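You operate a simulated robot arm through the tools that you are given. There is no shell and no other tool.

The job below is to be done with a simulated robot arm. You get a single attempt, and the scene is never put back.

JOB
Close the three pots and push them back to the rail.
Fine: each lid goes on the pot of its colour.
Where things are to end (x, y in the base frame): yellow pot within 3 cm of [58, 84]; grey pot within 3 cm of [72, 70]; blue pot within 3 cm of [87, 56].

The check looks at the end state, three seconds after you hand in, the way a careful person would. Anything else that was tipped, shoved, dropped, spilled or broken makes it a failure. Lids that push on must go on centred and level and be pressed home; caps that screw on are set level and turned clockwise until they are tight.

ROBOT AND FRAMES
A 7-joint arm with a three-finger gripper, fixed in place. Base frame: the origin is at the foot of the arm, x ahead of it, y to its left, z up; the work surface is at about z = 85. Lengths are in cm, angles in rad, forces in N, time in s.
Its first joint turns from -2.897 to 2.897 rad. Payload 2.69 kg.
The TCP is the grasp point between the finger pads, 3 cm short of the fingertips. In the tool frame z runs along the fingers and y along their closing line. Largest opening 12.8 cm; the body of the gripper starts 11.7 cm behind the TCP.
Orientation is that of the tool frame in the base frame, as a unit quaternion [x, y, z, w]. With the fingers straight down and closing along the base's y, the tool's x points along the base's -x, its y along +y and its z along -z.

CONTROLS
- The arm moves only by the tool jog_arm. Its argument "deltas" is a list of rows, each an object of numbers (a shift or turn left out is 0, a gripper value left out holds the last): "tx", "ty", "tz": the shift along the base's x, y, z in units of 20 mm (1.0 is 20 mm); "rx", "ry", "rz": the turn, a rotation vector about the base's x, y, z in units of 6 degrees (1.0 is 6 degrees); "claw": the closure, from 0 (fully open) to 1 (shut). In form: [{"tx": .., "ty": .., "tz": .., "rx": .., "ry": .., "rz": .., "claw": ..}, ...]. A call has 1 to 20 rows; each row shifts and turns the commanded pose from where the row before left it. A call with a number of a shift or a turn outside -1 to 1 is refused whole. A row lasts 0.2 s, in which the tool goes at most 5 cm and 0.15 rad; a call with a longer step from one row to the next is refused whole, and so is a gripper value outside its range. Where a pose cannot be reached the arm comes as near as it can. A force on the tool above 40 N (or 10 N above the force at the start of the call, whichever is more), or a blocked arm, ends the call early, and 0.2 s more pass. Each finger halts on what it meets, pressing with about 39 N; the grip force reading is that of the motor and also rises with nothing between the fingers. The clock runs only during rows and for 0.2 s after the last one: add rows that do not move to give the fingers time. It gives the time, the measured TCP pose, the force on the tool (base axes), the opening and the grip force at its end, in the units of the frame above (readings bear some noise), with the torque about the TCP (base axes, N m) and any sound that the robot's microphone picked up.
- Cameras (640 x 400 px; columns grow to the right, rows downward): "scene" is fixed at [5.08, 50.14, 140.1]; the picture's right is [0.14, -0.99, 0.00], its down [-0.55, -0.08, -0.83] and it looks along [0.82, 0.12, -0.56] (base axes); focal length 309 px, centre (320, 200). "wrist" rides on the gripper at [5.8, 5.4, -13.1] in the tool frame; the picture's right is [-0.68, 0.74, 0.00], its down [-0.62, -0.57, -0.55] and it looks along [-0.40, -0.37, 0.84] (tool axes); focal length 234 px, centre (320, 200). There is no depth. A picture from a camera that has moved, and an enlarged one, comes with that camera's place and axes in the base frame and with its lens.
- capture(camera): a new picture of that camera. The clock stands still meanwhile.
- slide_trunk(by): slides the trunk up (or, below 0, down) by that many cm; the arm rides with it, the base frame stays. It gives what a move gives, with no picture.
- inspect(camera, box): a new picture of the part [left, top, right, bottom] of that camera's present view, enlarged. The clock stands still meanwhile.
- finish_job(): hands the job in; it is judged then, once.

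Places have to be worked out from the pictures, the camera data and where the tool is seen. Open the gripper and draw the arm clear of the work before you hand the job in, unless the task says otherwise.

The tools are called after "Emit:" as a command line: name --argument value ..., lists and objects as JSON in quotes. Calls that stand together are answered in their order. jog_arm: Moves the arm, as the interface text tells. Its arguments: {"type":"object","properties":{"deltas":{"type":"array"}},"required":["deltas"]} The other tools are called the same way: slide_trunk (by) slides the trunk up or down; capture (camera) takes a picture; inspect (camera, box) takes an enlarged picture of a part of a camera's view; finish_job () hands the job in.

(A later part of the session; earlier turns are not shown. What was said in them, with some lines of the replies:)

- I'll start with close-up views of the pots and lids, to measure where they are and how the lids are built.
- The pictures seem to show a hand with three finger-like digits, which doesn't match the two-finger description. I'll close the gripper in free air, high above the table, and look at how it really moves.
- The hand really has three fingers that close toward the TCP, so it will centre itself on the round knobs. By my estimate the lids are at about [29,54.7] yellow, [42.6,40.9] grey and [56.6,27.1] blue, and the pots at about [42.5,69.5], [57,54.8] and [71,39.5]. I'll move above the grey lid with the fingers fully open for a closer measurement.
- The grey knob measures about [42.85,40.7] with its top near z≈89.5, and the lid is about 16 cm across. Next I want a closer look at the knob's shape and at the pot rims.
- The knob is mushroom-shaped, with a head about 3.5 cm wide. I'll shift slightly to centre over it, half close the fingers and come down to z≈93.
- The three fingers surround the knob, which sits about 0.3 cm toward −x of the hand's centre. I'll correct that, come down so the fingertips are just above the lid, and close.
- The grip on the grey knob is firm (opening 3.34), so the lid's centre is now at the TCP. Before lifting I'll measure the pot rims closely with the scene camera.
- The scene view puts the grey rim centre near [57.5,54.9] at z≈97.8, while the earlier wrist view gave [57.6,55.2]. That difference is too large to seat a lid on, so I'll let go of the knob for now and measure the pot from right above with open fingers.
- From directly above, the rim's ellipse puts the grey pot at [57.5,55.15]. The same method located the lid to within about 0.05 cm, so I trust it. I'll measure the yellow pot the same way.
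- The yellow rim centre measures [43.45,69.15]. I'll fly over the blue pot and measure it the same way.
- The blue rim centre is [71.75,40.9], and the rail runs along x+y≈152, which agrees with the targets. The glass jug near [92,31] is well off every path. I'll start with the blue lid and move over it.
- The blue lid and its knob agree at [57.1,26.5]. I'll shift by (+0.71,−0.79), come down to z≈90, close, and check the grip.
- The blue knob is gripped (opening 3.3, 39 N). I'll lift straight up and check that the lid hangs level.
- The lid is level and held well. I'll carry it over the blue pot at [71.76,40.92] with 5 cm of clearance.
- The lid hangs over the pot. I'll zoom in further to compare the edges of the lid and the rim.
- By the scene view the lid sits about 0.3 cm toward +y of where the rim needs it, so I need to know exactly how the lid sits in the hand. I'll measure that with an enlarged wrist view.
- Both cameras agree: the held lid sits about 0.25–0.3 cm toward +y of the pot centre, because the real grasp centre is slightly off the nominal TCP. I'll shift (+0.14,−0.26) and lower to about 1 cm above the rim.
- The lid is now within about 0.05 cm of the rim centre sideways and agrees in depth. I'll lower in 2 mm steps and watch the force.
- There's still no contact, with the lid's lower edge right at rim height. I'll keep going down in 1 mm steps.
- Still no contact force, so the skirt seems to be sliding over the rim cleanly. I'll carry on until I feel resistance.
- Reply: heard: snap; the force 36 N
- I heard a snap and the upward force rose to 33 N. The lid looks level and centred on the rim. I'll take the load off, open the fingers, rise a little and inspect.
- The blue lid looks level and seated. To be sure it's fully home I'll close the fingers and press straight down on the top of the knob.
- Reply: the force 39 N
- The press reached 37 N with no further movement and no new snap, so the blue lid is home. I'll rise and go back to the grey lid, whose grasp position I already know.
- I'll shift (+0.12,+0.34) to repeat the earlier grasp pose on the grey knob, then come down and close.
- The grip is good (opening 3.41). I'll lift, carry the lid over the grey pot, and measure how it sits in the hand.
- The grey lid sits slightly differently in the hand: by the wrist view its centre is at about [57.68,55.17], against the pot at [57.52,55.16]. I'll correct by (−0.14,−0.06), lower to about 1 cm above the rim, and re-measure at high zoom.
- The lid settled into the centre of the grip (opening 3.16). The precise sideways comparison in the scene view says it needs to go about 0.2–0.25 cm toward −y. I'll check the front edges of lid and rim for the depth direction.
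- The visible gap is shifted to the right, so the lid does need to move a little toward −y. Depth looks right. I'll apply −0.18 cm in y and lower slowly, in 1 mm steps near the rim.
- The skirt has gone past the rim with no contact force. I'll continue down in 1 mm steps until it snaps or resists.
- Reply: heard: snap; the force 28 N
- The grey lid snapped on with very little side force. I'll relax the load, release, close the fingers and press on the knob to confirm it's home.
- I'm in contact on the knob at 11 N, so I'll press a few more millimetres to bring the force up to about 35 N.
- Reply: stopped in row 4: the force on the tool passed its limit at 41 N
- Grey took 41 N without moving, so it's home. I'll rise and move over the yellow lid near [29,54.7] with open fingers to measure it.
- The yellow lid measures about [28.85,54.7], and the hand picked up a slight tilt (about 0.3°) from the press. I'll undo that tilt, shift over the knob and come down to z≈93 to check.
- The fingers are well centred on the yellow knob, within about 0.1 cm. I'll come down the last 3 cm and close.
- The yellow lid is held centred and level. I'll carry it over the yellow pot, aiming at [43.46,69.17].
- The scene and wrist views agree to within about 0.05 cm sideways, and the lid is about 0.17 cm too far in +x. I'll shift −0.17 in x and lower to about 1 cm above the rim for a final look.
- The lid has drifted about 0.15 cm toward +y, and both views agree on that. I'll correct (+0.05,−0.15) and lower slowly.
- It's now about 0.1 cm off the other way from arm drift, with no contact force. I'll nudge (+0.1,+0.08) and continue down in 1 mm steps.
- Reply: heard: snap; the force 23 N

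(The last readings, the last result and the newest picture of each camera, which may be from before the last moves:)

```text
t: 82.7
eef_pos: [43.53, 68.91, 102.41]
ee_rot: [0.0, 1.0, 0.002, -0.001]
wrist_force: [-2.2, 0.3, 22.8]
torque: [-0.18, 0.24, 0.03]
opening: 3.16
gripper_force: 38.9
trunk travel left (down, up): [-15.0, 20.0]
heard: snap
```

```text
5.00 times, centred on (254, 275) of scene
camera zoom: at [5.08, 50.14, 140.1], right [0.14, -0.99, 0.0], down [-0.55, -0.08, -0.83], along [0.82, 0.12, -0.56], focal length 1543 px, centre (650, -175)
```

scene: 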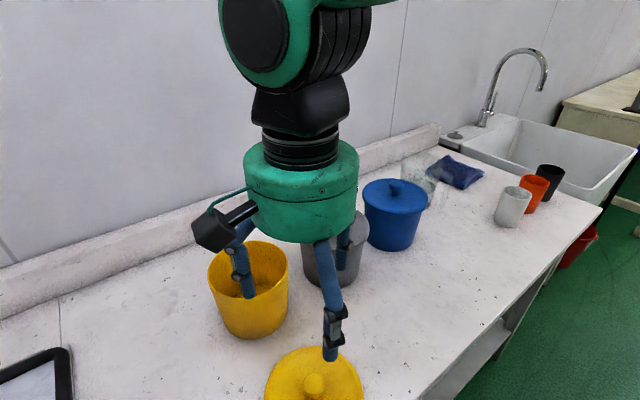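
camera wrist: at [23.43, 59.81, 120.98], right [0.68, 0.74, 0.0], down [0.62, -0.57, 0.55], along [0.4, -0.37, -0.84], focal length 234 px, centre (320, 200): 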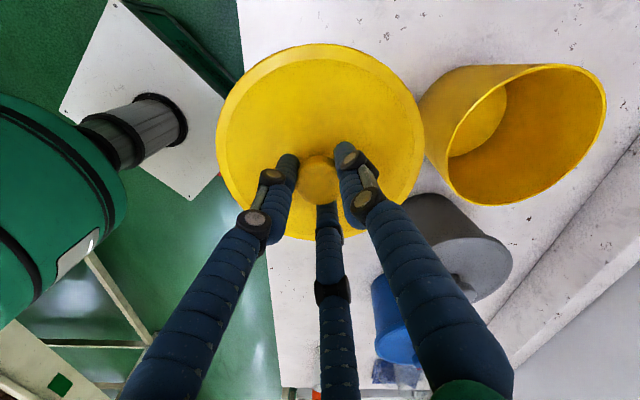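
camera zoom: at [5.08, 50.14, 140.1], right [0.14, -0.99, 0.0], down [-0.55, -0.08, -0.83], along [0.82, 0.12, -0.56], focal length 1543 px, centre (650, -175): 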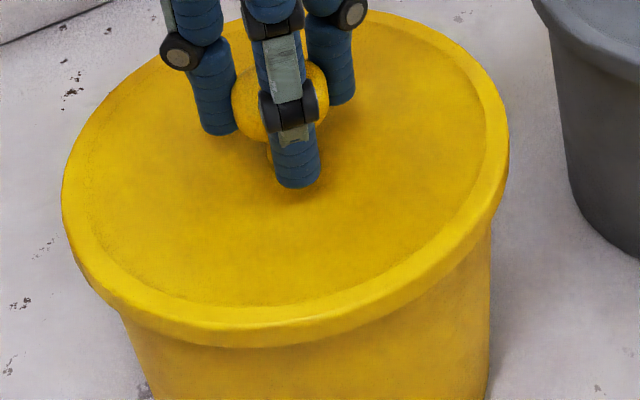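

The yellow lid snapped on with almost no side force. I'll relax, release, close the fingers and press on the knob.

Emit:
jog_arm --deltas '[{"tz": 0.1}, {"tz": 0.05}, {"claw": 0.6}, {"claw": 0.6}, {"claw": 0.6}, {"tz": 0.5}, {"tz": 1}, {"tz": 1}, {"tz": 0.5}, {"claw": 1}, {"claw": 1}, {}, {"tz": -0.8}, {"tz": -0.5}, {"tz": -0.2}, {"tz": -0.15}, {"tz": -0.1}, {"tz": -0.1}, {"tz": -0.1}, {"tz": -0.1}]'

Emit:
inspect --camera "scene" --box '[190, 235, 318, 315]'

```text
t: 86.9
eef_pos: [43.59, 69.0, 104.43]
ee_rot: [-0.001, 1.0, 0.001, 0.0]
wrist_force: [-0.4, -2.6, 5.0]
torque: [-0.08, 0.02, -0.01]
opening: 0.6
gripper_force: 31.6
trunk travel left (down, up): [-15.0, 20.0]
```

```text
5.00 times, centred on (254, 275) of scene
camera zoom: at [5.08, 50.14, 140.1], right [0.14, -0.99, 0.0], down [-0.55, -0.08, -0.83], along [0.82, 0.12, -0.56], focal length 1543 px, centre (650, -175)
```

zoom: 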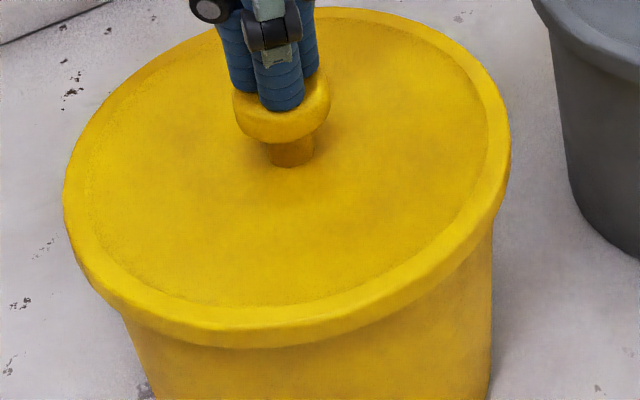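

The fingers touch the knob at 5 N. I'll press further, to around 35 N.

Emit:
jog_arm --deltas '[{"tz": -0.07}, {"tz": -0.07}, {"tz": -0.05}]'

Emit:
inspect --camera "scene" --box '[190, 235, 318, 315]'

```text
t: 87.7
eef_pos: [43.49, 68.98, 104.37]
ee_rot: [-0.001, 1.0, 0.002, 0.0]
wrist_force: [3.7, -3.4, 26.5]
torque: [-0.14, -0.07, -0.01]
opening: 0.63
gripper_force: 32.0
trunk travel left (down, up): [-15.0, 20.0]
```

```text
5.00 times, centred on (254, 275) of scene
camera zoom: at [5.08, 50.14, 140.1], right [0.14, -0.99, 0.0], down [-0.55, -0.08, -0.83], along [0.82, 0.12, -0.56], focal length 1543 px, centre (650, -175)
```

zoom: 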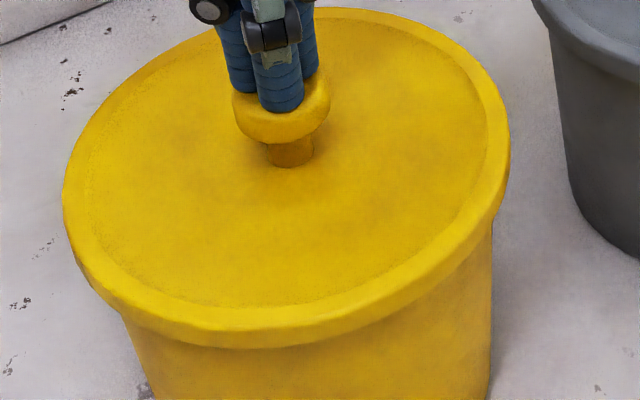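

Yellow holds firm under the press, so all three lids are home. For the pushes, straight-down fingers would catch the overhanging lid edge up high. Instead I'll turn the hand 15° so two fingers lead toward the rail, and tilt it about 20° so the fingertips meet the pot low on its wall. First I'll rise and back off to a start point behind the yellow pot.

Emit:
jog_arm --deltas '[{"tz": 0.5}, {"tz": 1}, {"tz": 1}, {"tz": 1}, {"tz": 0.5}, {"tx": -0.92, "ty": -0.91, "claw": 0.42}, {"tx": -0.92, "ty": -0.91}, {"tx": -0.92, "ty": -0.91}, {"tx": -0.92, "ty": -0.91}, {"tx": -0.92, "ty": -0.91}, {"rz": 0.833}, {"rz": 0.833}, {"rz": 0.833}, {"rx": 0.471, "ry": -0.471}, {"rx": 0.471, "ry": -0.471}, {"rx": 0.471, "ry": -0.471}, {"rx": 0.471, "ry": -0.471}, {"rx": 0.471, "ry": -0.471}, {}, {}]'

Emit:
capture --camera "scene"

Emit:
capture --camera "wrist"

```text
t: 91.9
eef_pos: [34.47, 59.91, 111.91]
ee_rot: [-0.129, 0.977, 0.105, 0.137]
wrist_force: [0.3, -0.7, 0.1]
torque: [0.03, -0.02, 0.01]
opening: 7.43
gripper_force: 0.0
trunk travel left (down, up): [-15.0, 20.0]
```

```text
taken
```

scene: 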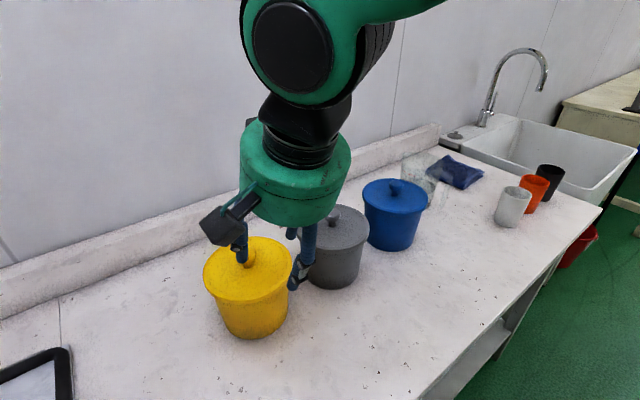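

```text
taken
camera wrist: at [24.37, 60.62, 123.36], right [0.42, 0.85, 0.33], down [0.6, -0.53, 0.6], along [0.68, -0.06, -0.73], focal length 234 px, centre (320, 200)
```

wrist: 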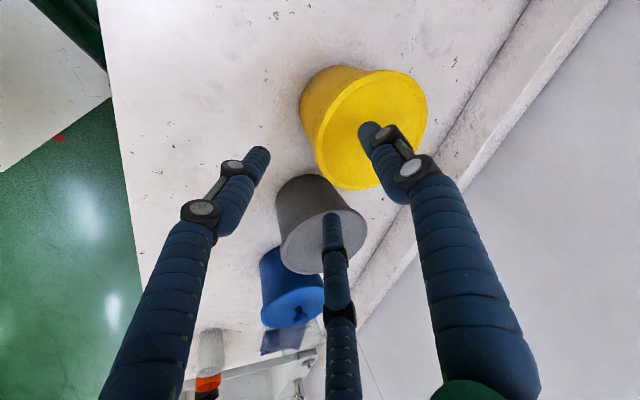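

The hand is tilted 20° toward the rail with two fingers leading. I'll come down behind the yellow pot to z≈91, with a small sideways correction to line up on it.

Emit:
jog_arm --deltas '[{"tx": 0.1, "ty": -0.1, "tz": -0.6}, {"tz": -1}, {"tz": -1}, {"tz": -1}, {"tz": -1}, {"tz": -1}, {"tz": -1}, {"tz": -1}, {"tz": -1}, {"tz": -0.9}, {"tz": -0.5}, {"tz": -0.4}, {}, {}]'

Emit:
capture --camera "scene"

Emit:
capture --camera "wrist"

```text
t: 94.9
eef_pos: [34.47, 59.7, 91.11]
ee_rot: [-0.128, 0.977, 0.106, 0.137]
wrist_force: [0.1, 0.3, -0.7]
torque: [0.0, -0.04, -0.02]
opening: 7.41
gripper_force: 0.0
trunk travel left (down, up): [-15.0, 20.0]
```

```text
taken
```

scene: 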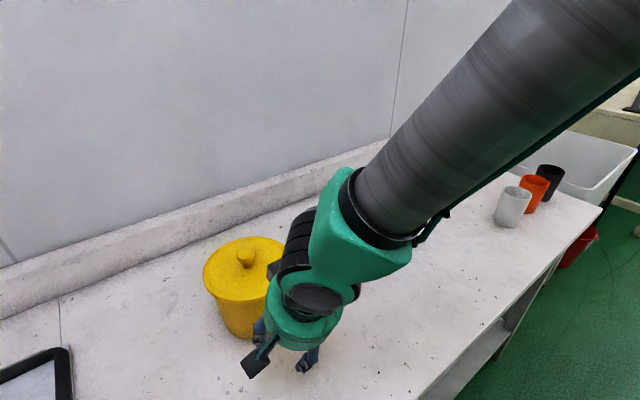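

```text
taken
camera wrist: at [24.54, 60.43, 102.61], right [0.42, 0.85, 0.33], down [0.6, -0.53, 0.6], along [0.68, -0.06, -0.73], focal length 234 px, centre (320, 200)
```

wrist: 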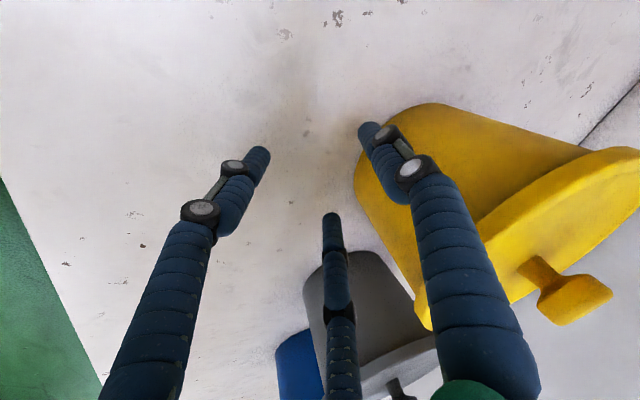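

All clear behind the pot, with no contact. I'll start pushing toward the rail at 5 cm/s for the first 6 cm and look at how the contact forms.

Emit:
jog_arm --deltas '[{"tx": 0.35, "ty": 0.358}, {"tx": 0.35, "ty": 0.358}, {"tx": 0.35, "ty": 0.358}, {"tx": 0.35, "ty": 0.358}, {"tx": 0.35, "ty": 0.358}, {"tx": 0.35, "ty": 0.358}, {}]'

Emit:
capture --camera "scene"

Emit:
capture --camera "wrist"

```text
t: 96.5
eef_pos: [38.64, 63.89, 91.03]
ee_rot: [-0.129, 0.976, 0.106, 0.137]
wrist_force: [1.2, -0.4, 0.3]
torque: [0.0, -0.01, 0.01]
opening: 7.44
gripper_force: 0.1
trunk travel left (down, up): [-15.0, 20.0]
```

```text
taken
```

scene: 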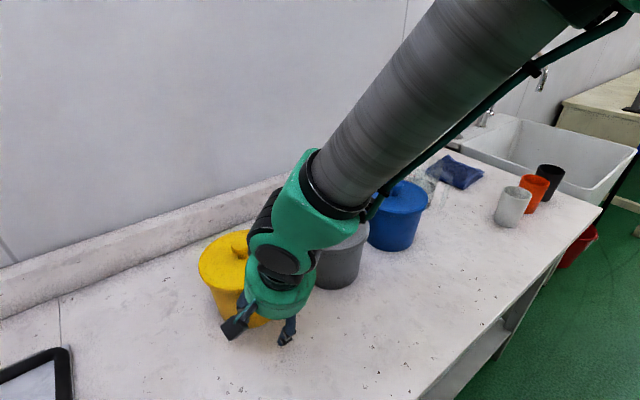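

```text
taken
camera wrist: at [28.73, 64.68, 102.49], right [0.42, 0.85, 0.33], down [0.6, -0.53, 0.6], along [0.68, -0.06, -0.73], focal length 234 px, centre (320, 200)
```

wrist: 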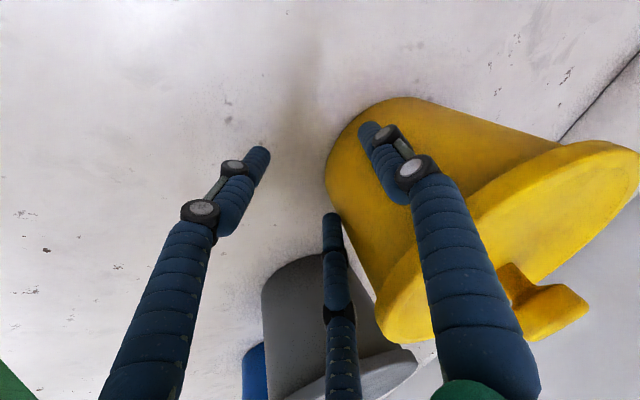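

The contact is gentle (about 1 N) and the pot is sliding upright. I'll push another 12 cm.

Emit:
jog_arm --deltas '[{"tx": 0.35, "ty": 0.36}, {"tx": 0.35, "ty": 0.36}, {"tx": 0.35, "ty": 0.36}, {"tx": 0.35, "ty": 0.36}, {"tx": 0.35, "ty": 0.36}, {"tx": 0.35, "ty": 0.36}, {"tx": 0.35, "ty": 0.36}, {"tx": 0.35, "ty": 0.36}, {"tx": 0.35, "ty": 0.36}, {"tx": 0.35, "ty": 0.36}, {"tx": 0.35, "ty": 0.36}, {"tx": 0.35, "ty": 0.36}, {}]'

Emit:
capture --camera "scene"

Emit:
capture --camera "wrist"

```text
t: 99.3
eef_pos: [47.0, 72.51, 91.24]
ee_rot: [-0.129, 0.976, 0.105, 0.137]
wrist_force: [-0.5, -0.4, -0.2]
torque: [0.03, 0.04, 0.01]
opening: 7.44
gripper_force: 0.0
trunk travel left (down, up): [-15.0, 20.0]
```

```text
taken
```

scene: 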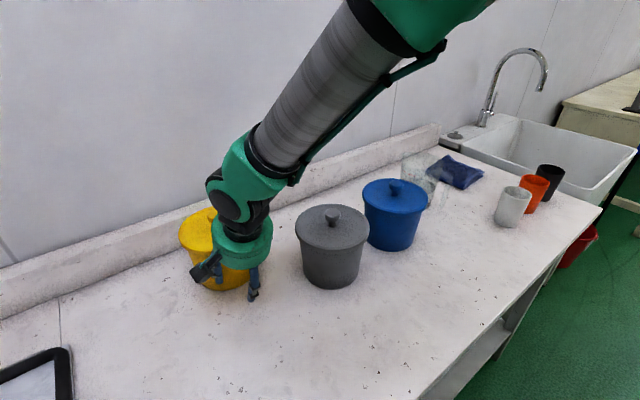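

```text
taken
camera wrist: at [37.03, 73.26, 102.65], right [0.42, 0.85, 0.33], down [0.6, -0.53, 0.6], along [0.68, -0.06, -0.73], focal length 234 px, centre (320, 200)
```

wrist: 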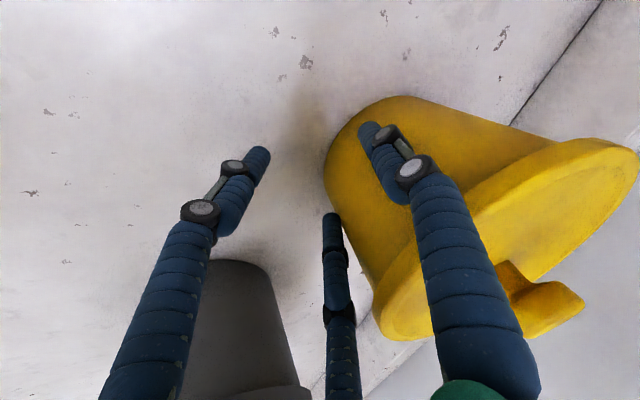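

The pot stays cradled and upright. I'll zoom in on the yellow pot in the scene view to see how far it still has to go.

Emit:
inspect --camera "scene" --box '[160, 190, 288, 310]'

Emit:
inspect --camera "wrist" --box '[320, 60, 640, 360]'

```text
3.33 times, centred on (224, 250) of scene
camera zoom: at [5.08, 50.14, 140.1], right [0.14, -0.99, 0.0], down [-0.55, -0.08, -0.83], along [0.82, 0.12, -0.56], focal length 1029 px, centre (640, 33)
```

zoom: 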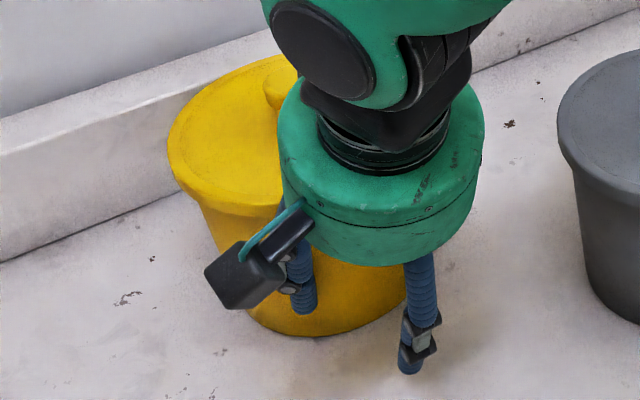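

```text
1.33 times, centred on (480, 210) of wrist
camera zoom: at [37.03, 73.26, 102.65], right [0.42, 0.85, 0.33], down [0.6, -0.53, 0.6], along [0.68, -0.06, -0.73], focal length 312 px, centre (107, 187)
```

zoom: 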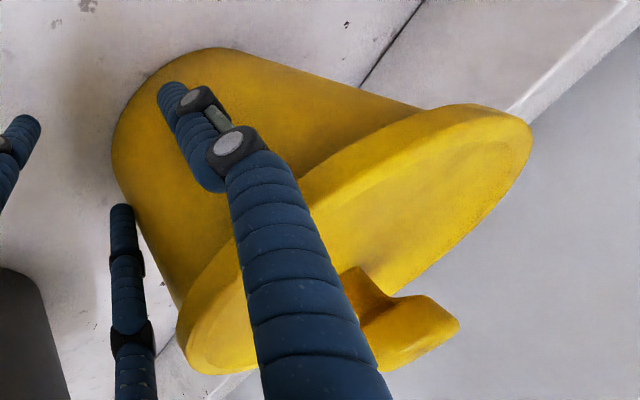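

The pot is at about [53.2,79.4], roughly 6.5 cm short of its target. I'll push on, slowing toward the rail.

Emit:
jog_arm --deltas '[{"tx": 0.354, "ty": 0.345}, {"tx": 0.354, "ty": 0.345}, {"tx": 0.354, "ty": 0.345}, {"tx": 0.354, "ty": 0.345}, {"tx": 0.354, "ty": 0.345}, {"tx": 0.177, "ty": 0.172}, {"tx": 0.177, "ty": 0.172}, {}]'

Emit:
capture --camera "wrist"

Emit:
inspect --camera "scene" --box '[140, 170, 268, 290]'

```text
t: 101.1
eef_pos: [51.41, 76.62, 91.17]
ee_rot: [-0.128, 0.976, 0.106, 0.137]
wrist_force: [-0.3, -1.0, -0.3]
torque: [0.02, 0.0, -0.07]
opening: 7.45
gripper_force: 0.0
trunk travel left (down, up): [-15.0, 20.0]
```

```text
taken
camera wrist: at [41.42, 77.38, 102.69], right [0.42, 0.85, 0.32], down [0.6, -0.53, 0.6], along [0.68, -0.06, -0.73], focal length 234 px, centre (320, 200)
```

wrist: 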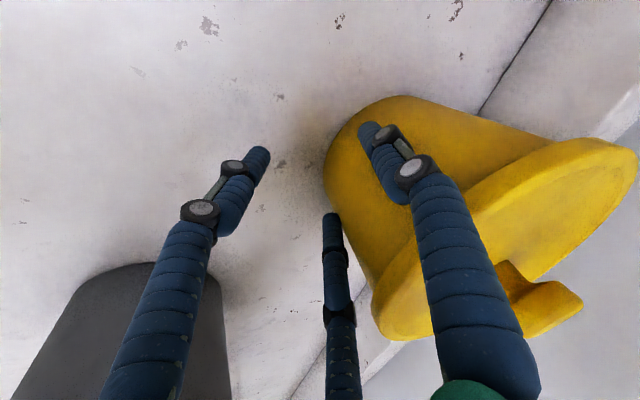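

```text
3.33 times, centred on (204, 230) of scene
camera zoom: at [5.08, 50.14, 140.1], right [0.14, -0.99, 0.0], down [-0.55, -0.08, -0.83], along [0.82, 0.12, -0.56], focal length 1029 px, centre (707, 100)
```

zoom: 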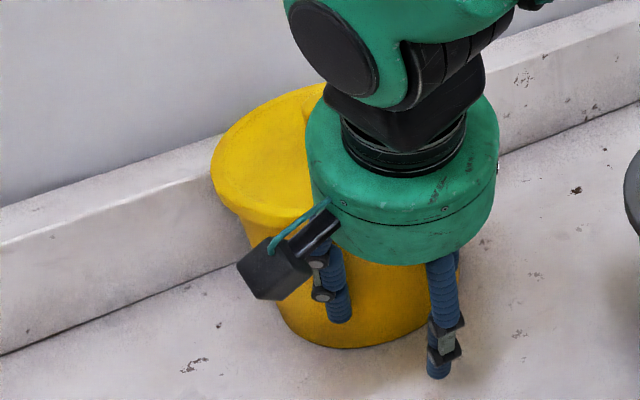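

The pot is at about [57.6,83.5], almost on target. I'll nudge it the last half centimetre, back straight off, and rise to clear height.

Emit:
jog_arm --deltas '[{"tx": 0.18, "ty": 0.18}, {}, {"tx": -0.2, "ty": -0.2}, {"tx": -0.5, "ty": -0.5}, {"tx": -0.5, "ty": -0.5}, {"tx": -0.5, "ty": -0.5}, {"tx": -0.5, "ty": -0.5}, {"tz": 1}, {"tz": 1}, {"tz": 1}, {"tz": 1}, {"tz": 1}, {"tz": 1}, {"tz": 1}, {"tz": 1}, {"tz": 1}, {"tz": 1}, {"tz": 0.4}, {}]'

Emit:
inspect --camera "scene" --box '[140, 170, 268, 290]'

Emit:
capture --camera "scene"

```text
t: 105.1
eef_pos: [47.12, 72.63, 111.93]
ee_rot: [-0.129, 0.977, 0.106, 0.136]
wrist_force: [0.4, -0.1, 0.1]
torque: [-0.01, -0.03, -0.03]
opening: 7.44
gripper_force: 0.1
trunk travel left (down, up): [-15.0, 20.0]
```

```text
3.33 times, centred on (204, 230) of scene
camera zoom: at [5.08, 50.14, 140.1], right [0.14, -0.99, 0.0], down [-0.55, -0.08, -0.83], along [0.82, 0.12, -0.56], focal length 1029 px, centre (707, 100)
```

zoom: 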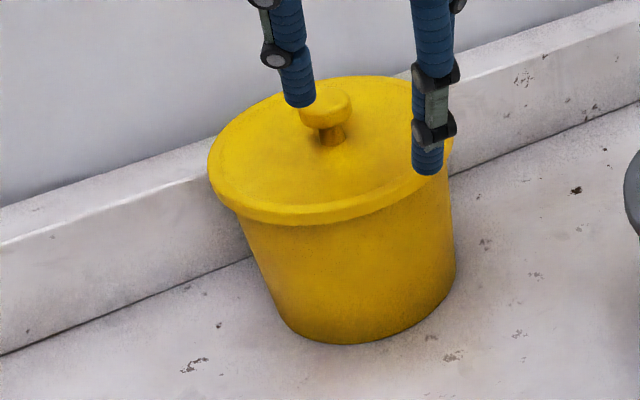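

```text
taken
```

scene: 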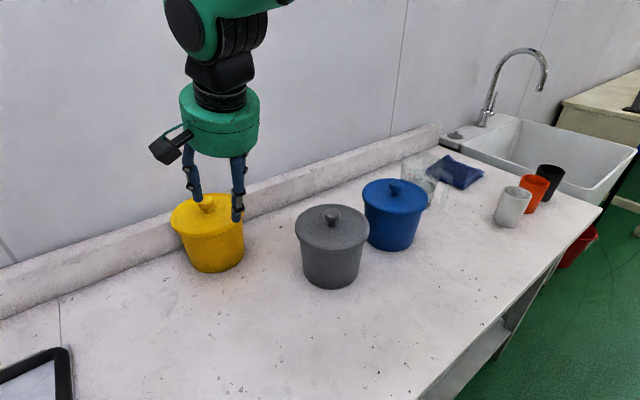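

Yellow stands upright within about 1 cm of its target. I'll move to the start point behind the grey pot at clear height, then come down.

Emit:
jog_arm --deltas '[{"tx": 0.039, "ty": -0.976}, {"tx": 0.039, "ty": -0.976}, {"tx": 0.039, "ty": -0.976}, {"tx": 0.039, "ty": -0.976}, {"tx": 0.039, "ty": -0.976}, {"tx": 0.039, "ty": -0.976}, {"tx": 0.039, "ty": -0.976}, {"tx": 0.039, "ty": -0.976}, {"tx": 0.039, "ty": -0.976}, {"tx": 0.039, "ty": -0.976}, {"tx": 0.039, "ty": -0.976}, {"tx": 0.039, "ty": -0.976}, {"tx": 0.039, "ty": -0.976}, {"tx": 0.039, "ty": -0.976}, {}]'

Emit:
capture --camera "scene"

Emit:
capture --camera "wrist"

```text
t: 108.3
eef_pos: [48.46, 45.32, 111.83]
ee_rot: [-0.129, 0.977, 0.106, 0.137]
wrist_force: [-0.2, -0.5, 0.0]
torque: [0.04, 0.0, -0.02]
opening: 7.43
gripper_force: 0.0
trunk travel left (down, up): [-15.0, 20.0]
```

```text
taken
```

scene: 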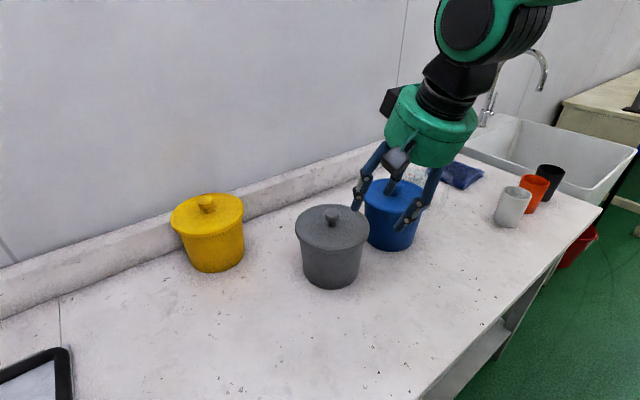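

```text
taken
camera wrist: at [38.54, 45.99, 123.28], right [0.42, 0.85, 0.33], down [0.6, -0.53, 0.6], along [0.68, -0.06, -0.73], focal length 234 px, centre (320, 200)
```

wrist: 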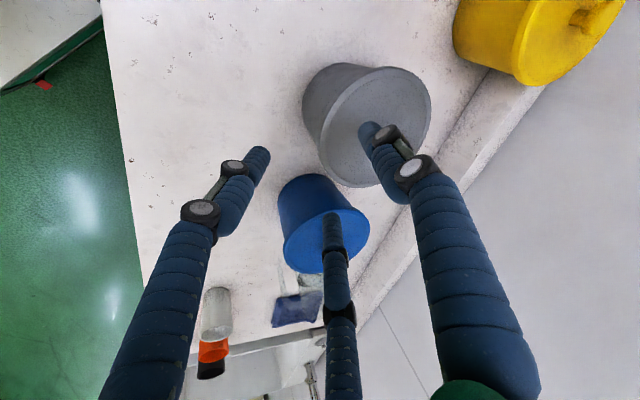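

Lined up behind the grey pot with the same offset as before. I'll lower to z≈91 and start the push.

Emit:
jog_arm --deltas '[{"tz": -0.6}, {"tz": -1}, {"tz": -1}, {"tz": -1}, {"tz": -1}, {"tz": -1}, {"tz": -1}, {"tz": -1}, {"tz": -1}, {"tz": -0.9}, {"tz": -0.5}, {"tz": -0.4}, {}]'

Emit:
jog_arm --deltas '[{"tx": 0.35, "ty": 0.36}, {"tx": 0.35, "ty": 0.36}, {"tx": 0.35, "ty": 0.36}, {"tx": 0.35, "ty": 0.36}, {"tx": 0.35, "ty": 0.36}, {"tx": 0.35, "ty": 0.36}, {}]'

Emit:
capture --camera "wrist"

Emit:
capture --camera "scene"

```text
t: 111.1
eef_pos: [48.43, 45.41, 91.12]
ee_rot: [-0.129, 0.976, 0.106, 0.137]
wrist_force: [0.5, 0.1, -0.5]
torque: [-0.03, 0.01, 0.02]
opening: 7.41
gripper_force: 0.1
trunk travel left (down, up): [-15.0, 20.0]
```

```text
t: 112.7
eef_pos: [52.65, 49.88, 91.15]
ee_rot: [-0.129, 0.976, 0.106, 0.137]
wrist_force: [-0.2, 0.1, 0.2]
torque: [0.0, 0.0, -0.01]
opening: 7.42
gripper_force: 0.1
trunk travel left (down, up): [-15.0, 20.0]
```

```text
taken
camera wrist: at [42.76, 50.53, 102.57], right [0.42, 0.85, 0.33], down [0.6, -0.53, 0.6], along [0.68, -0.06, -0.73], focal length 234 px, centre (320, 200)
```

wrist: 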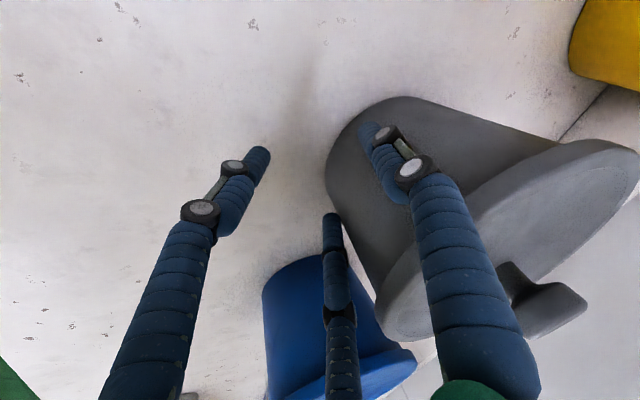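

```text
taken
```

scene: 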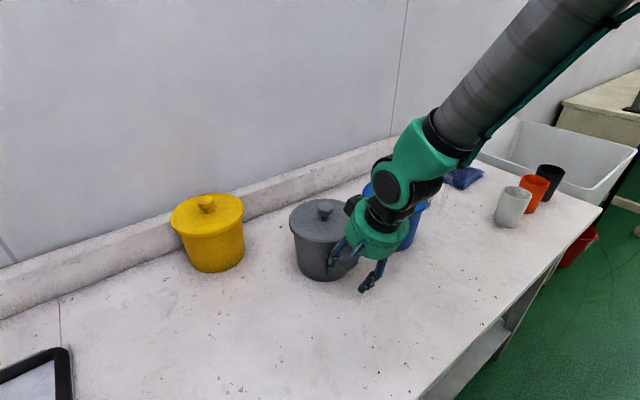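

The grey pot is cradled and sliding upright. I'll push another 13 cm.

Emit:
jog_arm --deltas '[{"tx": 0.35, "ty": 0.357}, {"tx": 0.35, "ty": 0.357}, {"tx": 0.35, "ty": 0.357}, {"tx": 0.35, "ty": 0.357}, {"tx": 0.35, "ty": 0.357}, {"tx": 0.35, "ty": 0.357}, {"tx": 0.35, "ty": 0.357}, {"tx": 0.35, "ty": 0.357}, {"tx": 0.35, "ty": 0.357}, {"tx": 0.35, "ty": 0.357}, {"tx": 0.35, "ty": 0.357}, {"tx": 0.35, "ty": 0.357}, {"tx": 0.35, "ty": 0.357}, {}]'

Emit:
capture --camera "wrist"

Emit:
inspect --camera "scene" --box '[240, 150, 400, 290]'

```text
t: 115.7
eef_pos: [61.74, 58.98, 91.24]
ee_rot: [-0.129, 0.977, 0.106, 0.137]
wrist_force: [0.2, 0.5, -0.3]
torque: [-0.02, -0.02, -0.03]
opening: 7.44
gripper_force: 0.1
trunk travel left (down, up): [-15.0, 20.0]
```

```text
taken
camera wrist: at [51.81, 59.71, 102.65], right [0.42, 0.85, 0.33], down [0.6, -0.53, 0.6], along [0.68, -0.06, -0.73], focal length 234 px, centre (320, 200)
```

wrist: 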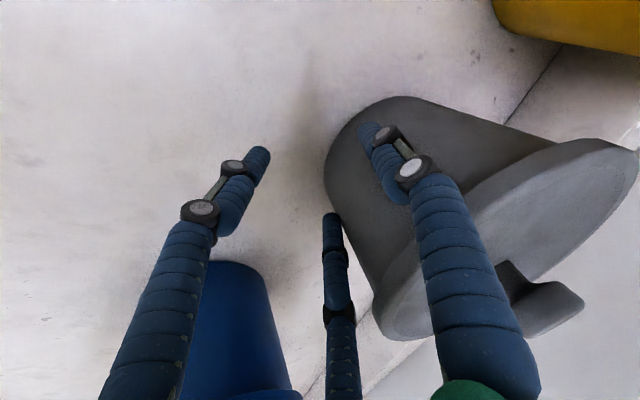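

```text
2.86 times, centred on (320, 220) of scene
camera zoom: at [5.08, 50.14, 140.1], right [0.14, -0.99, 0.0], down [-0.55, -0.08, -0.83], along [0.82, 0.12, -0.56], focal length 882 px, centre (320, 143)
```

zoom: 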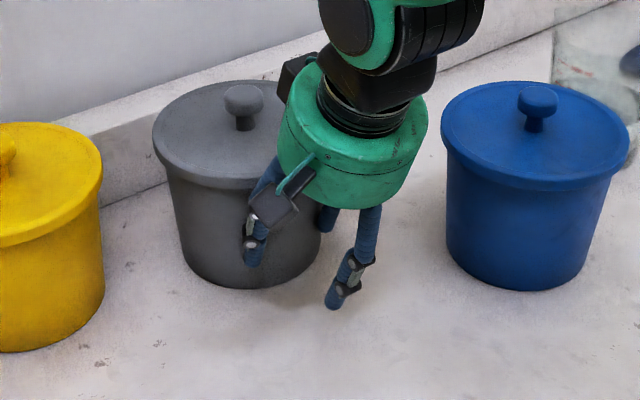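

The grey pot is at about [68.0,65.8]. I'll push the remaining 5.6 cm, slowing down, then back off and rise.

Emit:
jog_arm --deltas '[{"tx": 0.35, "ty": 0.36}, {"tx": 0.35, "ty": 0.36}, {"tx": 0.35, "ty": 0.36}, {"tx": 0.35, "ty": 0.36}, {"tx": 0.25, "ty": 0.26}, {"tx": 0.18, "ty": 0.19}, {"tx": 0.12, "ty": 0.13}, {}]'

Emit:
capture --camera "wrist"

Emit:
inspect --camera "scene" --box '[240, 150, 400, 290]'

```text
t: 117.5
eef_pos: [65.7, 63.0, 91.26]
ee_rot: [-0.129, 0.977, 0.106, 0.136]
wrist_force: [-0.9, 0.4, -0.2]
torque: [0.0, -0.01, -0.02]
opening: 7.44
gripper_force: 0.2
trunk travel left (down, up): [-15.0, 20.0]
```

```text
taken
camera wrist: at [55.72, 63.72, 102.59], right [0.42, 0.85, 0.33], down [0.6, -0.53, 0.6], along [0.68, -0.06, -0.73], focal length 234 px, centre (320, 200)
```

wrist: 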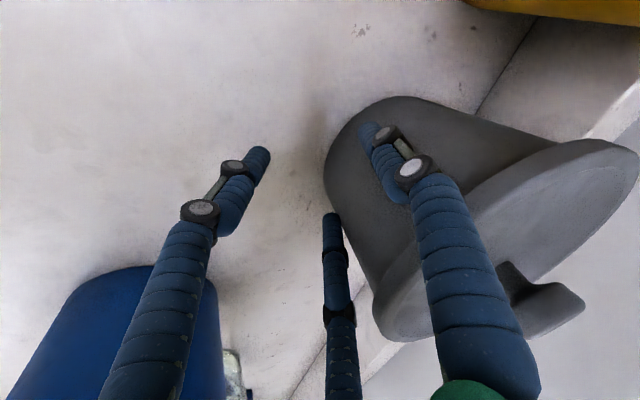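

```text
2.86 times, centred on (320, 220) of scene
camera zoom: at [5.08, 50.14, 140.1], right [0.14, -0.99, 0.0], down [-0.55, -0.08, -0.83], along [0.82, 0.12, -0.56], focal length 882 px, centre (320, 143)
```

zoom: 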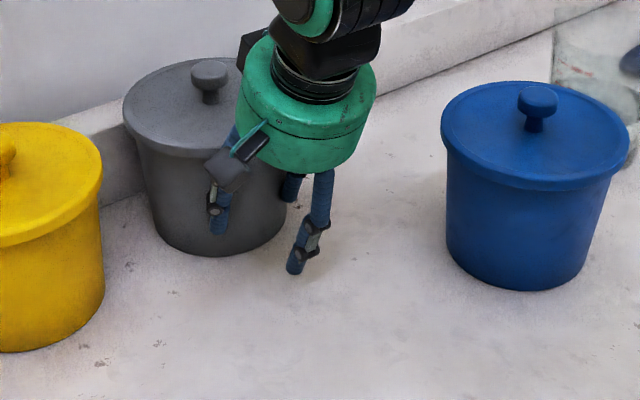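

Grey is on target at about [72.0,69.9]. I'll back straight off, rise, and move over to the start point behind the blue pot.

Emit:
jog_arm --deltas '[{"tx": -0.2, "ty": -0.2}, {"tx": -0.5, "ty": -0.5}, {"tx": -0.5, "ty": -0.5}, {"tx": -0.5, "ty": -0.5}, {"tx": -0.5, "ty": -0.5}, {"tz": 1}, {"tz": 1}, {"tz": 1}, {"tz": 1}, {"tz": 1}, {"tz": 1}, {"tz": 1}, {"tz": 1}, {"tz": 1}, {"tz": 1}, {"tz": 0.4}, {}]'

Emit:
jog_arm --deltas '[{"tx": 0.045, "ty": -0.973}, {"tx": 0.045, "ty": -0.973}, {"tx": 0.045, "ty": -0.973}, {"tx": 0.045, "ty": -0.973}, {"tx": 0.045, "ty": -0.973}, {"tx": 0.045, "ty": -0.973}, {"tx": 0.045, "ty": -0.973}, {"tx": 0.045, "ty": -0.973}, {"tx": 0.045, "ty": -0.973}, {"tx": 0.045, "ty": -0.973}, {"tx": 0.045, "ty": -0.973}, {"tx": 0.045, "ty": -0.973}, {"tx": 0.045, "ty": -0.973}, {"tx": 0.045, "ty": -0.973}, {}, {}]'

Emit:
capture --camera "scene"

Emit:
capture --camera "wrist"

```text
t: 121.1
eef_pos: [61.3, 58.48, 112.09]
ee_rot: [-0.129, 0.976, 0.106, 0.137]
wrist_force: [0.0, -0.2, -0.1]
torque: [0.01, 0.02, 0.04]
opening: 7.42
gripper_force: 0.1
trunk travel left (down, up): [-15.0, 20.0]
```

```text
t: 124.5
eef_pos: [62.41, 31.33, 111.86]
ee_rot: [-0.129, 0.976, 0.105, 0.137]
wrist_force: [0.0, -0.2, -0.1]
torque: [0.0, -0.03, 0.01]
opening: 7.45
gripper_force: 0.0
trunk travel left (down, up): [-15.0, 20.0]
```

```text
taken
```

scene: 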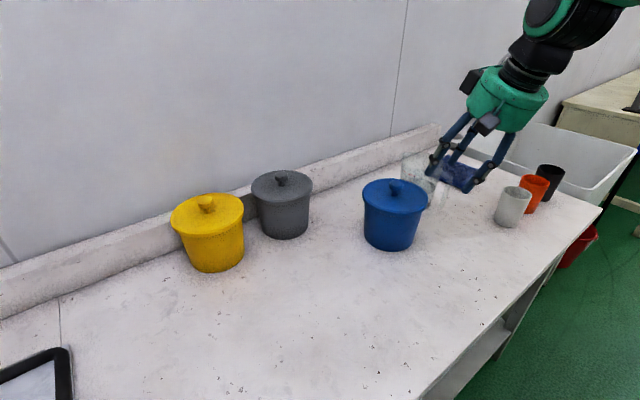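

```text
taken
camera wrist: at [52.45, 32.12, 123.34], right [0.42, 0.85, 0.33], down [0.6, -0.53, 0.6], along [0.68, -0.06, -0.73], focal length 234 px, centre (320, 200)
```

wrist: 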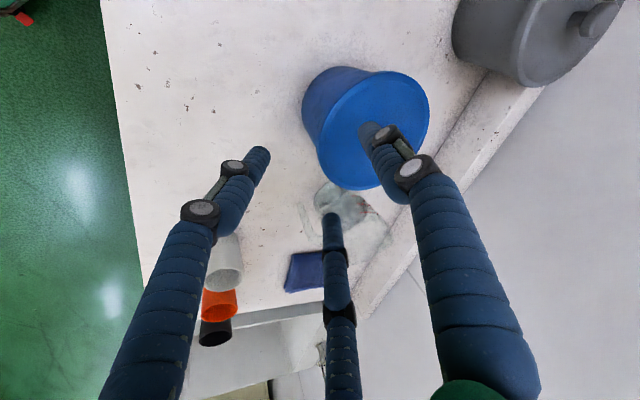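

Lined up behind the blue pot, with the jug and cups well clear. I'll lower and start pushing.

Emit:
jog_arm --deltas '[{"tz": -0.6}, {"tz": -1}, {"tz": -1}, {"tz": -1}, {"tz": -1}, {"tz": -1}, {"tz": -1}, {"tz": -1}, {"tz": -1}, {"tz": -0.9}, {"tz": -0.5}, {"tz": -0.4}, {}]'

Emit:
jog_arm --deltas '[{"tx": 0.355, "ty": 0.353}, {"tx": 0.355, "ty": 0.353}, {"tx": 0.355, "ty": 0.353}, {"tx": 0.355, "ty": 0.353}, {"tx": 0.355, "ty": 0.353}, {"tx": 0.355, "ty": 0.353}, {}]'

Emit:
capture --camera "wrist"

Emit:
capture --camera "scene"

```text
t: 127.3
eef_pos: [62.53, 31.36, 91.18]
ee_rot: [-0.128, 0.977, 0.105, 0.136]
wrist_force: [0.1, -0.2, -0.5]
torque: [0.01, -0.01, 0.0]
opening: 7.42
gripper_force: 0.0
trunk travel left (down, up): [-15.0, 20.0]
```

```text
t: 128.9
eef_pos: [66.72, 35.68, 91.04]
ee_rot: [-0.129, 0.977, 0.106, 0.137]
wrist_force: [0.5, 1.0, 0.0]
torque: [0.01, 0.03, 0.02]
opening: 7.44
gripper_force: 0.1
trunk travel left (down, up): [-15.0, 20.0]
```

```text
taken
camera wrist: at [56.81, 36.37, 102.63], right [0.42, 0.85, 0.33], down [0.6, -0.53, 0.6], along [0.68, -0.06, -0.73], focal length 234 px, centre (320, 200)
```

wrist: 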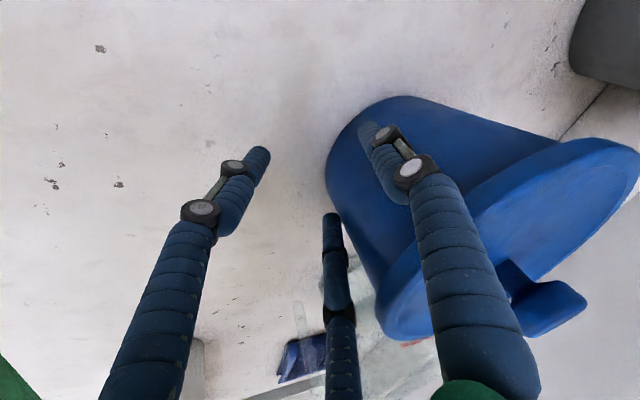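

```text
taken
```

scene: 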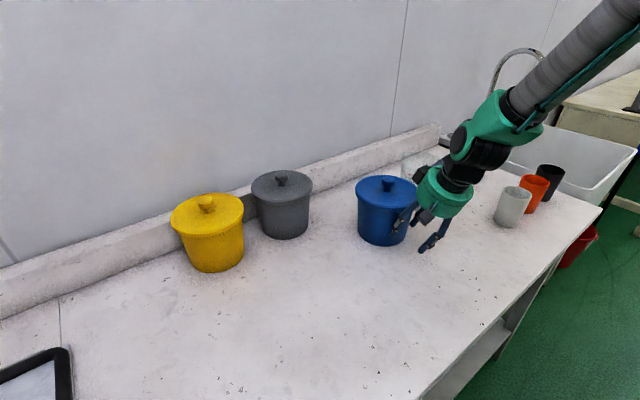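

The blue pot is cradled and moving cleanly. I'll push another 13 cm.

Emit:
jog_arm --deltas '[{"tx": 0.36, "ty": 0.347}, {"tx": 0.36, "ty": 0.347}, {"tx": 0.36, "ty": 0.347}, {"tx": 0.36, "ty": 0.347}, {"tx": 0.36, "ty": 0.347}, {"tx": 0.36, "ty": 0.347}, {"tx": 0.36, "ty": 0.347}, {"tx": 0.36, "ty": 0.347}, {"tx": 0.36, "ty": 0.347}, {"tx": 0.36, "ty": 0.347}, {"tx": 0.36, "ty": 0.347}, {"tx": 0.36, "ty": 0.347}, {"tx": 0.36, "ty": 0.347}, {}]'

Emit:
capture --camera "wrist"

Emit:
inspect --camera "scene" --box '[320, 110, 480, 250]'

```text
t: 131.9
eef_pos: [76.01, 44.44, 91.13]
ee_rot: [-0.129, 0.977, 0.105, 0.137]
wrist_force: [-0.2, 0.7, 0.7]
torque: [0.02, 0.0, 0.01]
opening: 7.41
gripper_force: 0.0
trunk travel left (down, up): [-15.0, 20.0]
```

```text
taken
camera wrist: at [66.14, 45.13, 102.66], right [0.42, 0.85, 0.33], down [0.6, -0.53, 0.6], along [0.68, -0.06, -0.73], focal length 234 px, centre (320, 200)
```

wrist: 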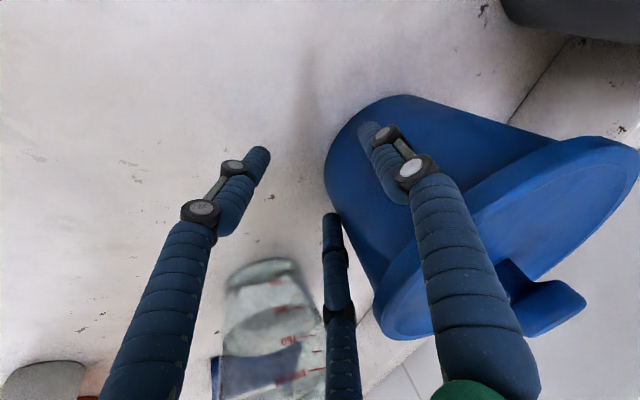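

```text
2.86 times, centred on (400, 180) of scene
camera zoom: at [5.08, 50.14, 140.1], right [0.14, -0.99, 0.0], down [-0.55, -0.08, -0.83], along [0.82, 0.12, -0.56], focal length 882 px, centre (91, 257)
```

zoom: 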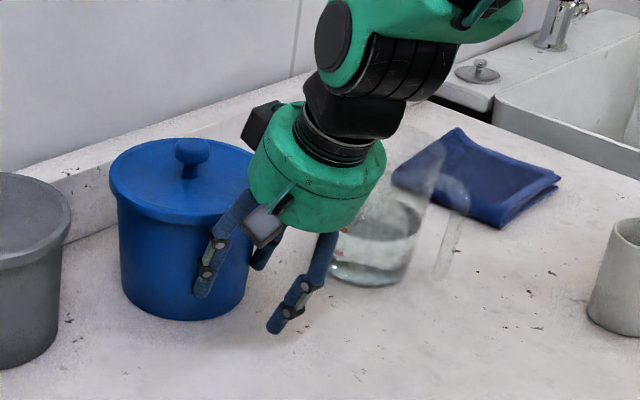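

The blue pot is at about [82.3,51.3] and the jug is well clear. I'll push the last 6.5 cm, slowing down.

Emit:
jog_arm --deltas '[{"tx": 0.354, "ty": 0.354}, {"tx": 0.354, "ty": 0.354}, {"tx": 0.354, "ty": 0.354}, {"tx": 0.354, "ty": 0.354}, {"tx": 0.354, "ty": 0.354}, {"tx": 0.25, "ty": 0.25}, {"tx": 0.18, "ty": 0.18}, {"tx": 0.1, "ty": 0.1}, {}]'

Emit:
capture --camera "wrist"

Emit:
inspect --camera "scene" --box '[320, 110, 480, 250]'

```text
t: 133.9
eef_pos: [80.86, 49.23, 91.24]
ee_rot: [-0.129, 0.977, 0.105, 0.137]
wrist_force: [1.0, 0.3, 0.0]
torque: [0.03, 0.02, 0.0]
opening: 7.44
gripper_force: 0.1
trunk travel left (down, up): [-15.0, 20.0]
```

```text
taken
camera wrist: at [70.87, 49.92, 102.56], right [0.42, 0.85, 0.33], down [0.6, -0.53, 0.6], along [0.68, -0.06, -0.73], focal length 234 px, centre (320, 200)
```

wrist: 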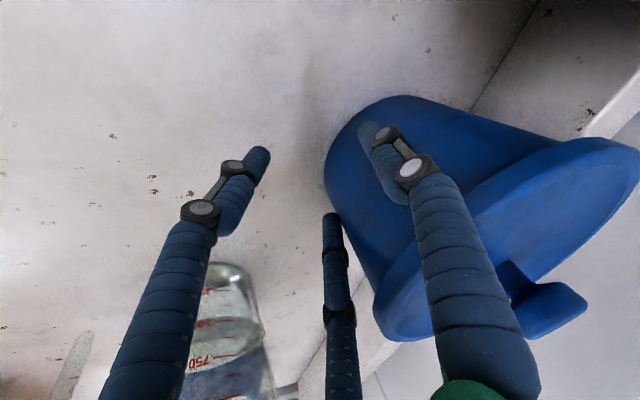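

```text
2.86 times, centred on (400, 180) of scene
camera zoom: at [5.08, 50.14, 140.1], right [0.14, -0.99, 0.0], down [-0.55, -0.08, -0.83], along [0.82, 0.12, -0.56], focal length 882 px, centre (91, 257)
```

zoom: 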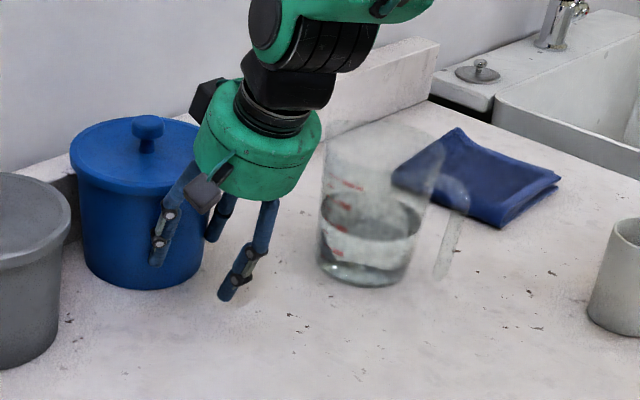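

Blue is at about [87.1,56.1], right on target. I'll back off, rise, and pull the arm back so I can check everything.

Emit:
jog_arm --deltas '[{"tx": -0.2, "ty": -0.2}, {"tx": -0.5, "ty": -0.5}, {"tx": -0.5, "ty": -0.5}, {"tx": -0.5, "ty": -0.5}, {"tx": -0.5, "ty": -0.5}, {"tx": -0.5, "ty": -0.5}, {"tz": 1}, {"tz": 1}, {"tz": 1}, {"tz": 1}, {"tz": 1}, {"tz": 1}, {"tz": 1}, {"tz": 1}, {"tz": 1}, {"tz": 1}, {"tz": 1}, {"tz": 1}, {}]'

Emit:
jog_arm --deltas '[{"tx": -0.9, "ty": -0.1, "rx": -0.471, "ry": 0.471}, {"tx": -0.9, "ty": -0.1, "rx": -0.471, "ry": 0.471}, {"tx": -0.9, "ty": -0.1, "rx": -0.471, "ry": 0.471}, {"tx": -0.9, "ty": -0.1, "rx": -0.471, "ry": 0.471}, {"tx": -0.9, "ty": -0.1, "rx": -0.471, "ry": 0.471}, {"tx": -0.9, "ty": -0.1, "claw": 0}, {"tx": -0.9, "ty": -0.1}, {"tx": -0.9, "ty": -0.1}, {"tx": -0.9, "ty": -0.1}, {"tx": -0.9, "ty": -0.1}, {"tx": -0.9, "ty": -0.1}, {"tx": -0.9, "ty": -0.1}, {"tx": -0.9, "ty": -0.1}, {"tx": -0.9, "ty": -0.1}, {}, {}]'

Emit:
capture --camera "scene"

Emit:
capture --camera "wrist"

```text
t: 137.9
eef_pos: [75.36, 43.57, 115.14]
ee_rot: [-0.128, 0.977, 0.106, 0.137]
wrist_force: [0.7, -1.1, -0.1]
torque: [-0.03, -0.03, -0.01]
opening: 7.41
gripper_force: 0.0
trunk travel left (down, up): [-15.0, 20.0]
```

```text
t: 141.3
eef_pos: [50.04, 40.99, 115.07]
ee_rot: [-0.13, 0.991, 0.0, -0.002]
wrist_force: [0.2, 0.0, -0.8]
torque: [0.04, -0.01, -0.01]
opening: 12.79
gripper_force: 0.1
trunk travel left (down, up): [-15.0, 20.0]
```

```text
taken
```

scene: 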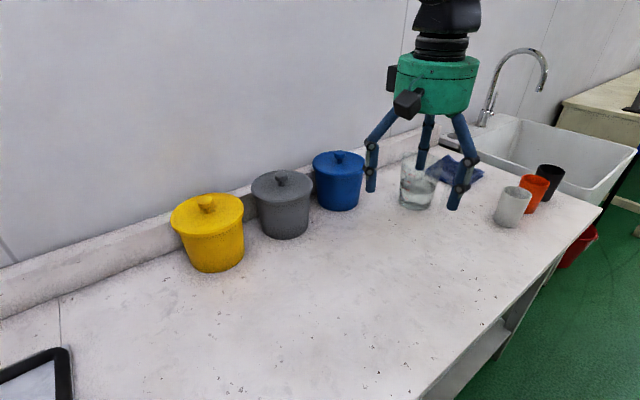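

```text
taken
camera wrist: at [43.17, 44.76, 128.12], right [0.46, 0.89, 0.0], down [0.74, -0.39, 0.55], along [0.48, -0.25, -0.84], focal length 234 px, centre (320, 200)
```

wrist: 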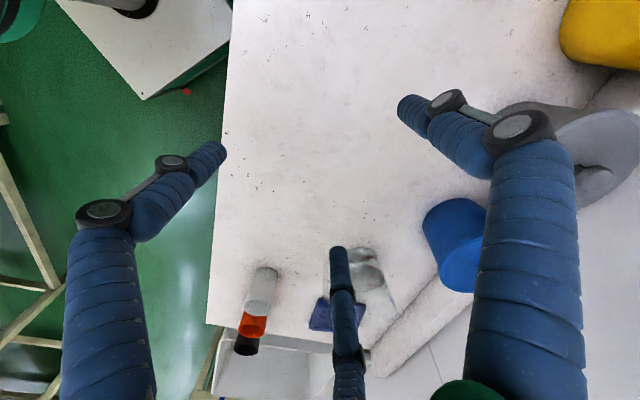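

All three pots are in a row at the rail. I'll check their positions and whether the lids are level in enlarged views.

Emit:
inspect --camera "scene" --box '[160, 180, 320, 280]'

Emit:
inspect --camera "scene" --box '[240, 135, 400, 235]'

Emit:
inspect --camera "scene" --box '[360, 130, 580, 268]'

```text
4.00 times, centred on (240, 230) of scene
camera zoom: at [5.08, 50.14, 140.1], right [0.14, -0.99, 0.0], down [-0.55, -0.08, -0.83], along [0.82, 0.12, -0.56], focal length 1235 px, centre (640, 80)
```

zoom: 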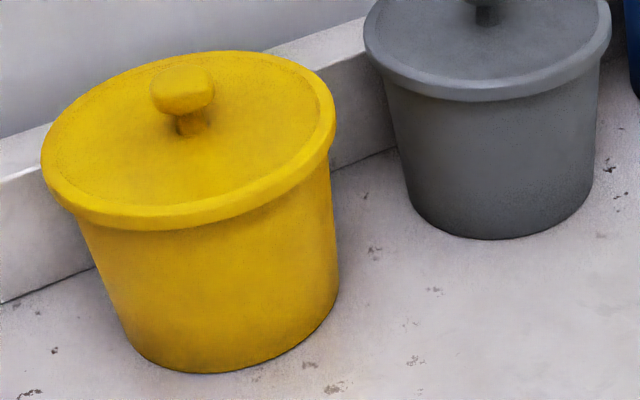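

```text
4.00 times, centred on (320, 185) of scene
camera zoom: at [5.08, 50.14, 140.1], right [0.14, -0.99, 0.0], down [-0.55, -0.08, -0.83], along [0.82, 0.12, -0.56], focal length 1235 px, centre (320, 260)
```

zoom: 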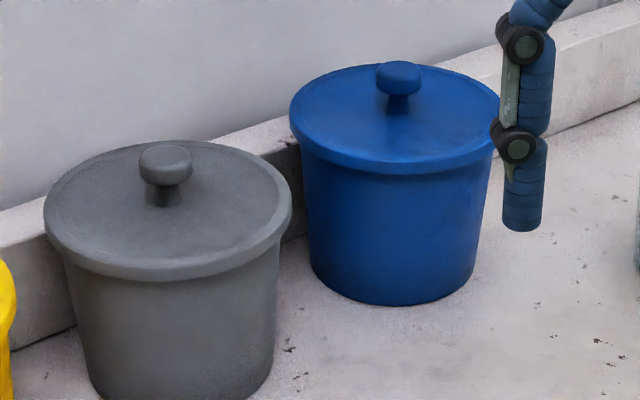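

```text
2.90 times, centred on (470, 199) of scene
camera zoom: at [5.08, 50.14, 140.1], right [0.14, -0.99, 0.0], down [-0.55, -0.08, -0.83], along [0.82, 0.12, -0.56], focal length 895 px, centre (-115, 203)
```

zoom: 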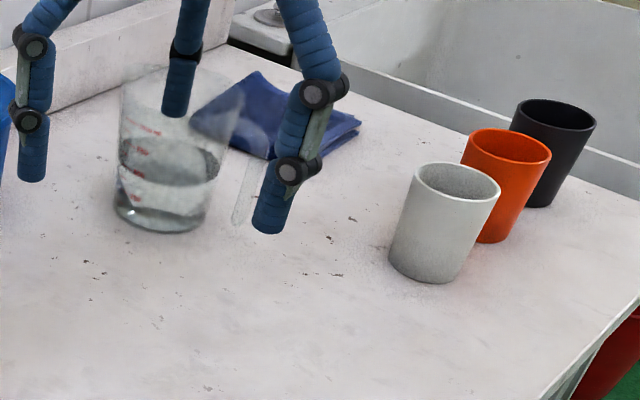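

By their knobs the pots are at about [58.2,83.9], [72.6,70.0] and [87.4,56.2], all within 1 cm of target. The lids are level, and the jug, cloth and cups haven't moved. I'll lift the open gripper further clear before handing in.

Emit:
jog_arm --deltas '[{"tx": -0.5, "tz": 0.7}, {"tx": -0.5, "tz": 0.7}, {"tx": -0.5, "tz": 0.7}, {"tx": -0.5, "tz": 0.7}, {"tx": -0.5, "tz": 0.7}, {"tx": -0.5, "tz": 0.7}, {}, {}]'

Emit:
capture --camera "scene"

```text
t: 143.1
eef_pos: [43.92, 40.75, 123.52]
ee_rot: [-0.131, 0.991, 0.0, 0.0]
wrist_force: [-0.2, 0.2, 0.5]
torque: [0.01, 0.0, 0.02]
opening: 12.82
gripper_force: 0.1
trunk travel left (down, up): [-15.0, 20.0]
```

```text
taken
```

scene: 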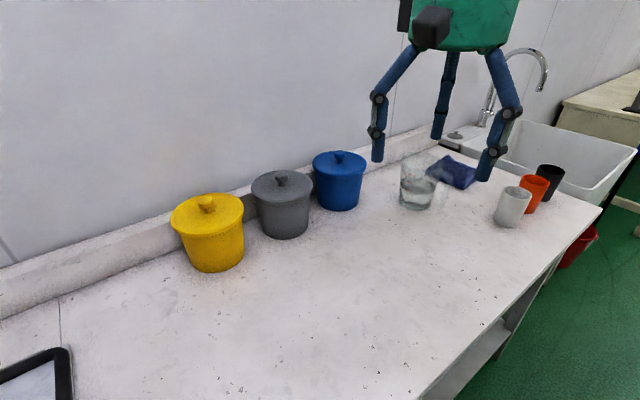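

The three pots are closed with lids of their own colour and stand at the rail on their targets. The gripper is open and clear, and nothing else was disturbed, so I'm handing in.

Emit:
finish_job

```text
The job is handed in.
```

All three pots are closed with the lid of their own colour and stand upright at the rail. I've handed the job in, but no verdict has come back yet.

| Pot | Target (x, y) | Measured (x, y) |
|---|---|---|
| Yellow | [58, 84] | about [58.2, 83.9] |
| Grey | [72, 70] | about [72.6, 70.0] |
| Blue | [87, 56] | about [87.4, 56.2] |

- **Positions:** these come from the final scene pictures. Each pot is less than 1 cm from its target, against the 3 cm allowed.
- **Lids:** each lid snapped on. I then pressed on each knob with about 27 to 41 N, and none moved any further. They look level in the enlarged views.
- **Surroundings:** the jug, cloth and cups look undisturbed. The gripper is open and well above the table.

The hand has three fingers, not the two described. That helped it centre on the knobs and cradle the pots during the pushes.
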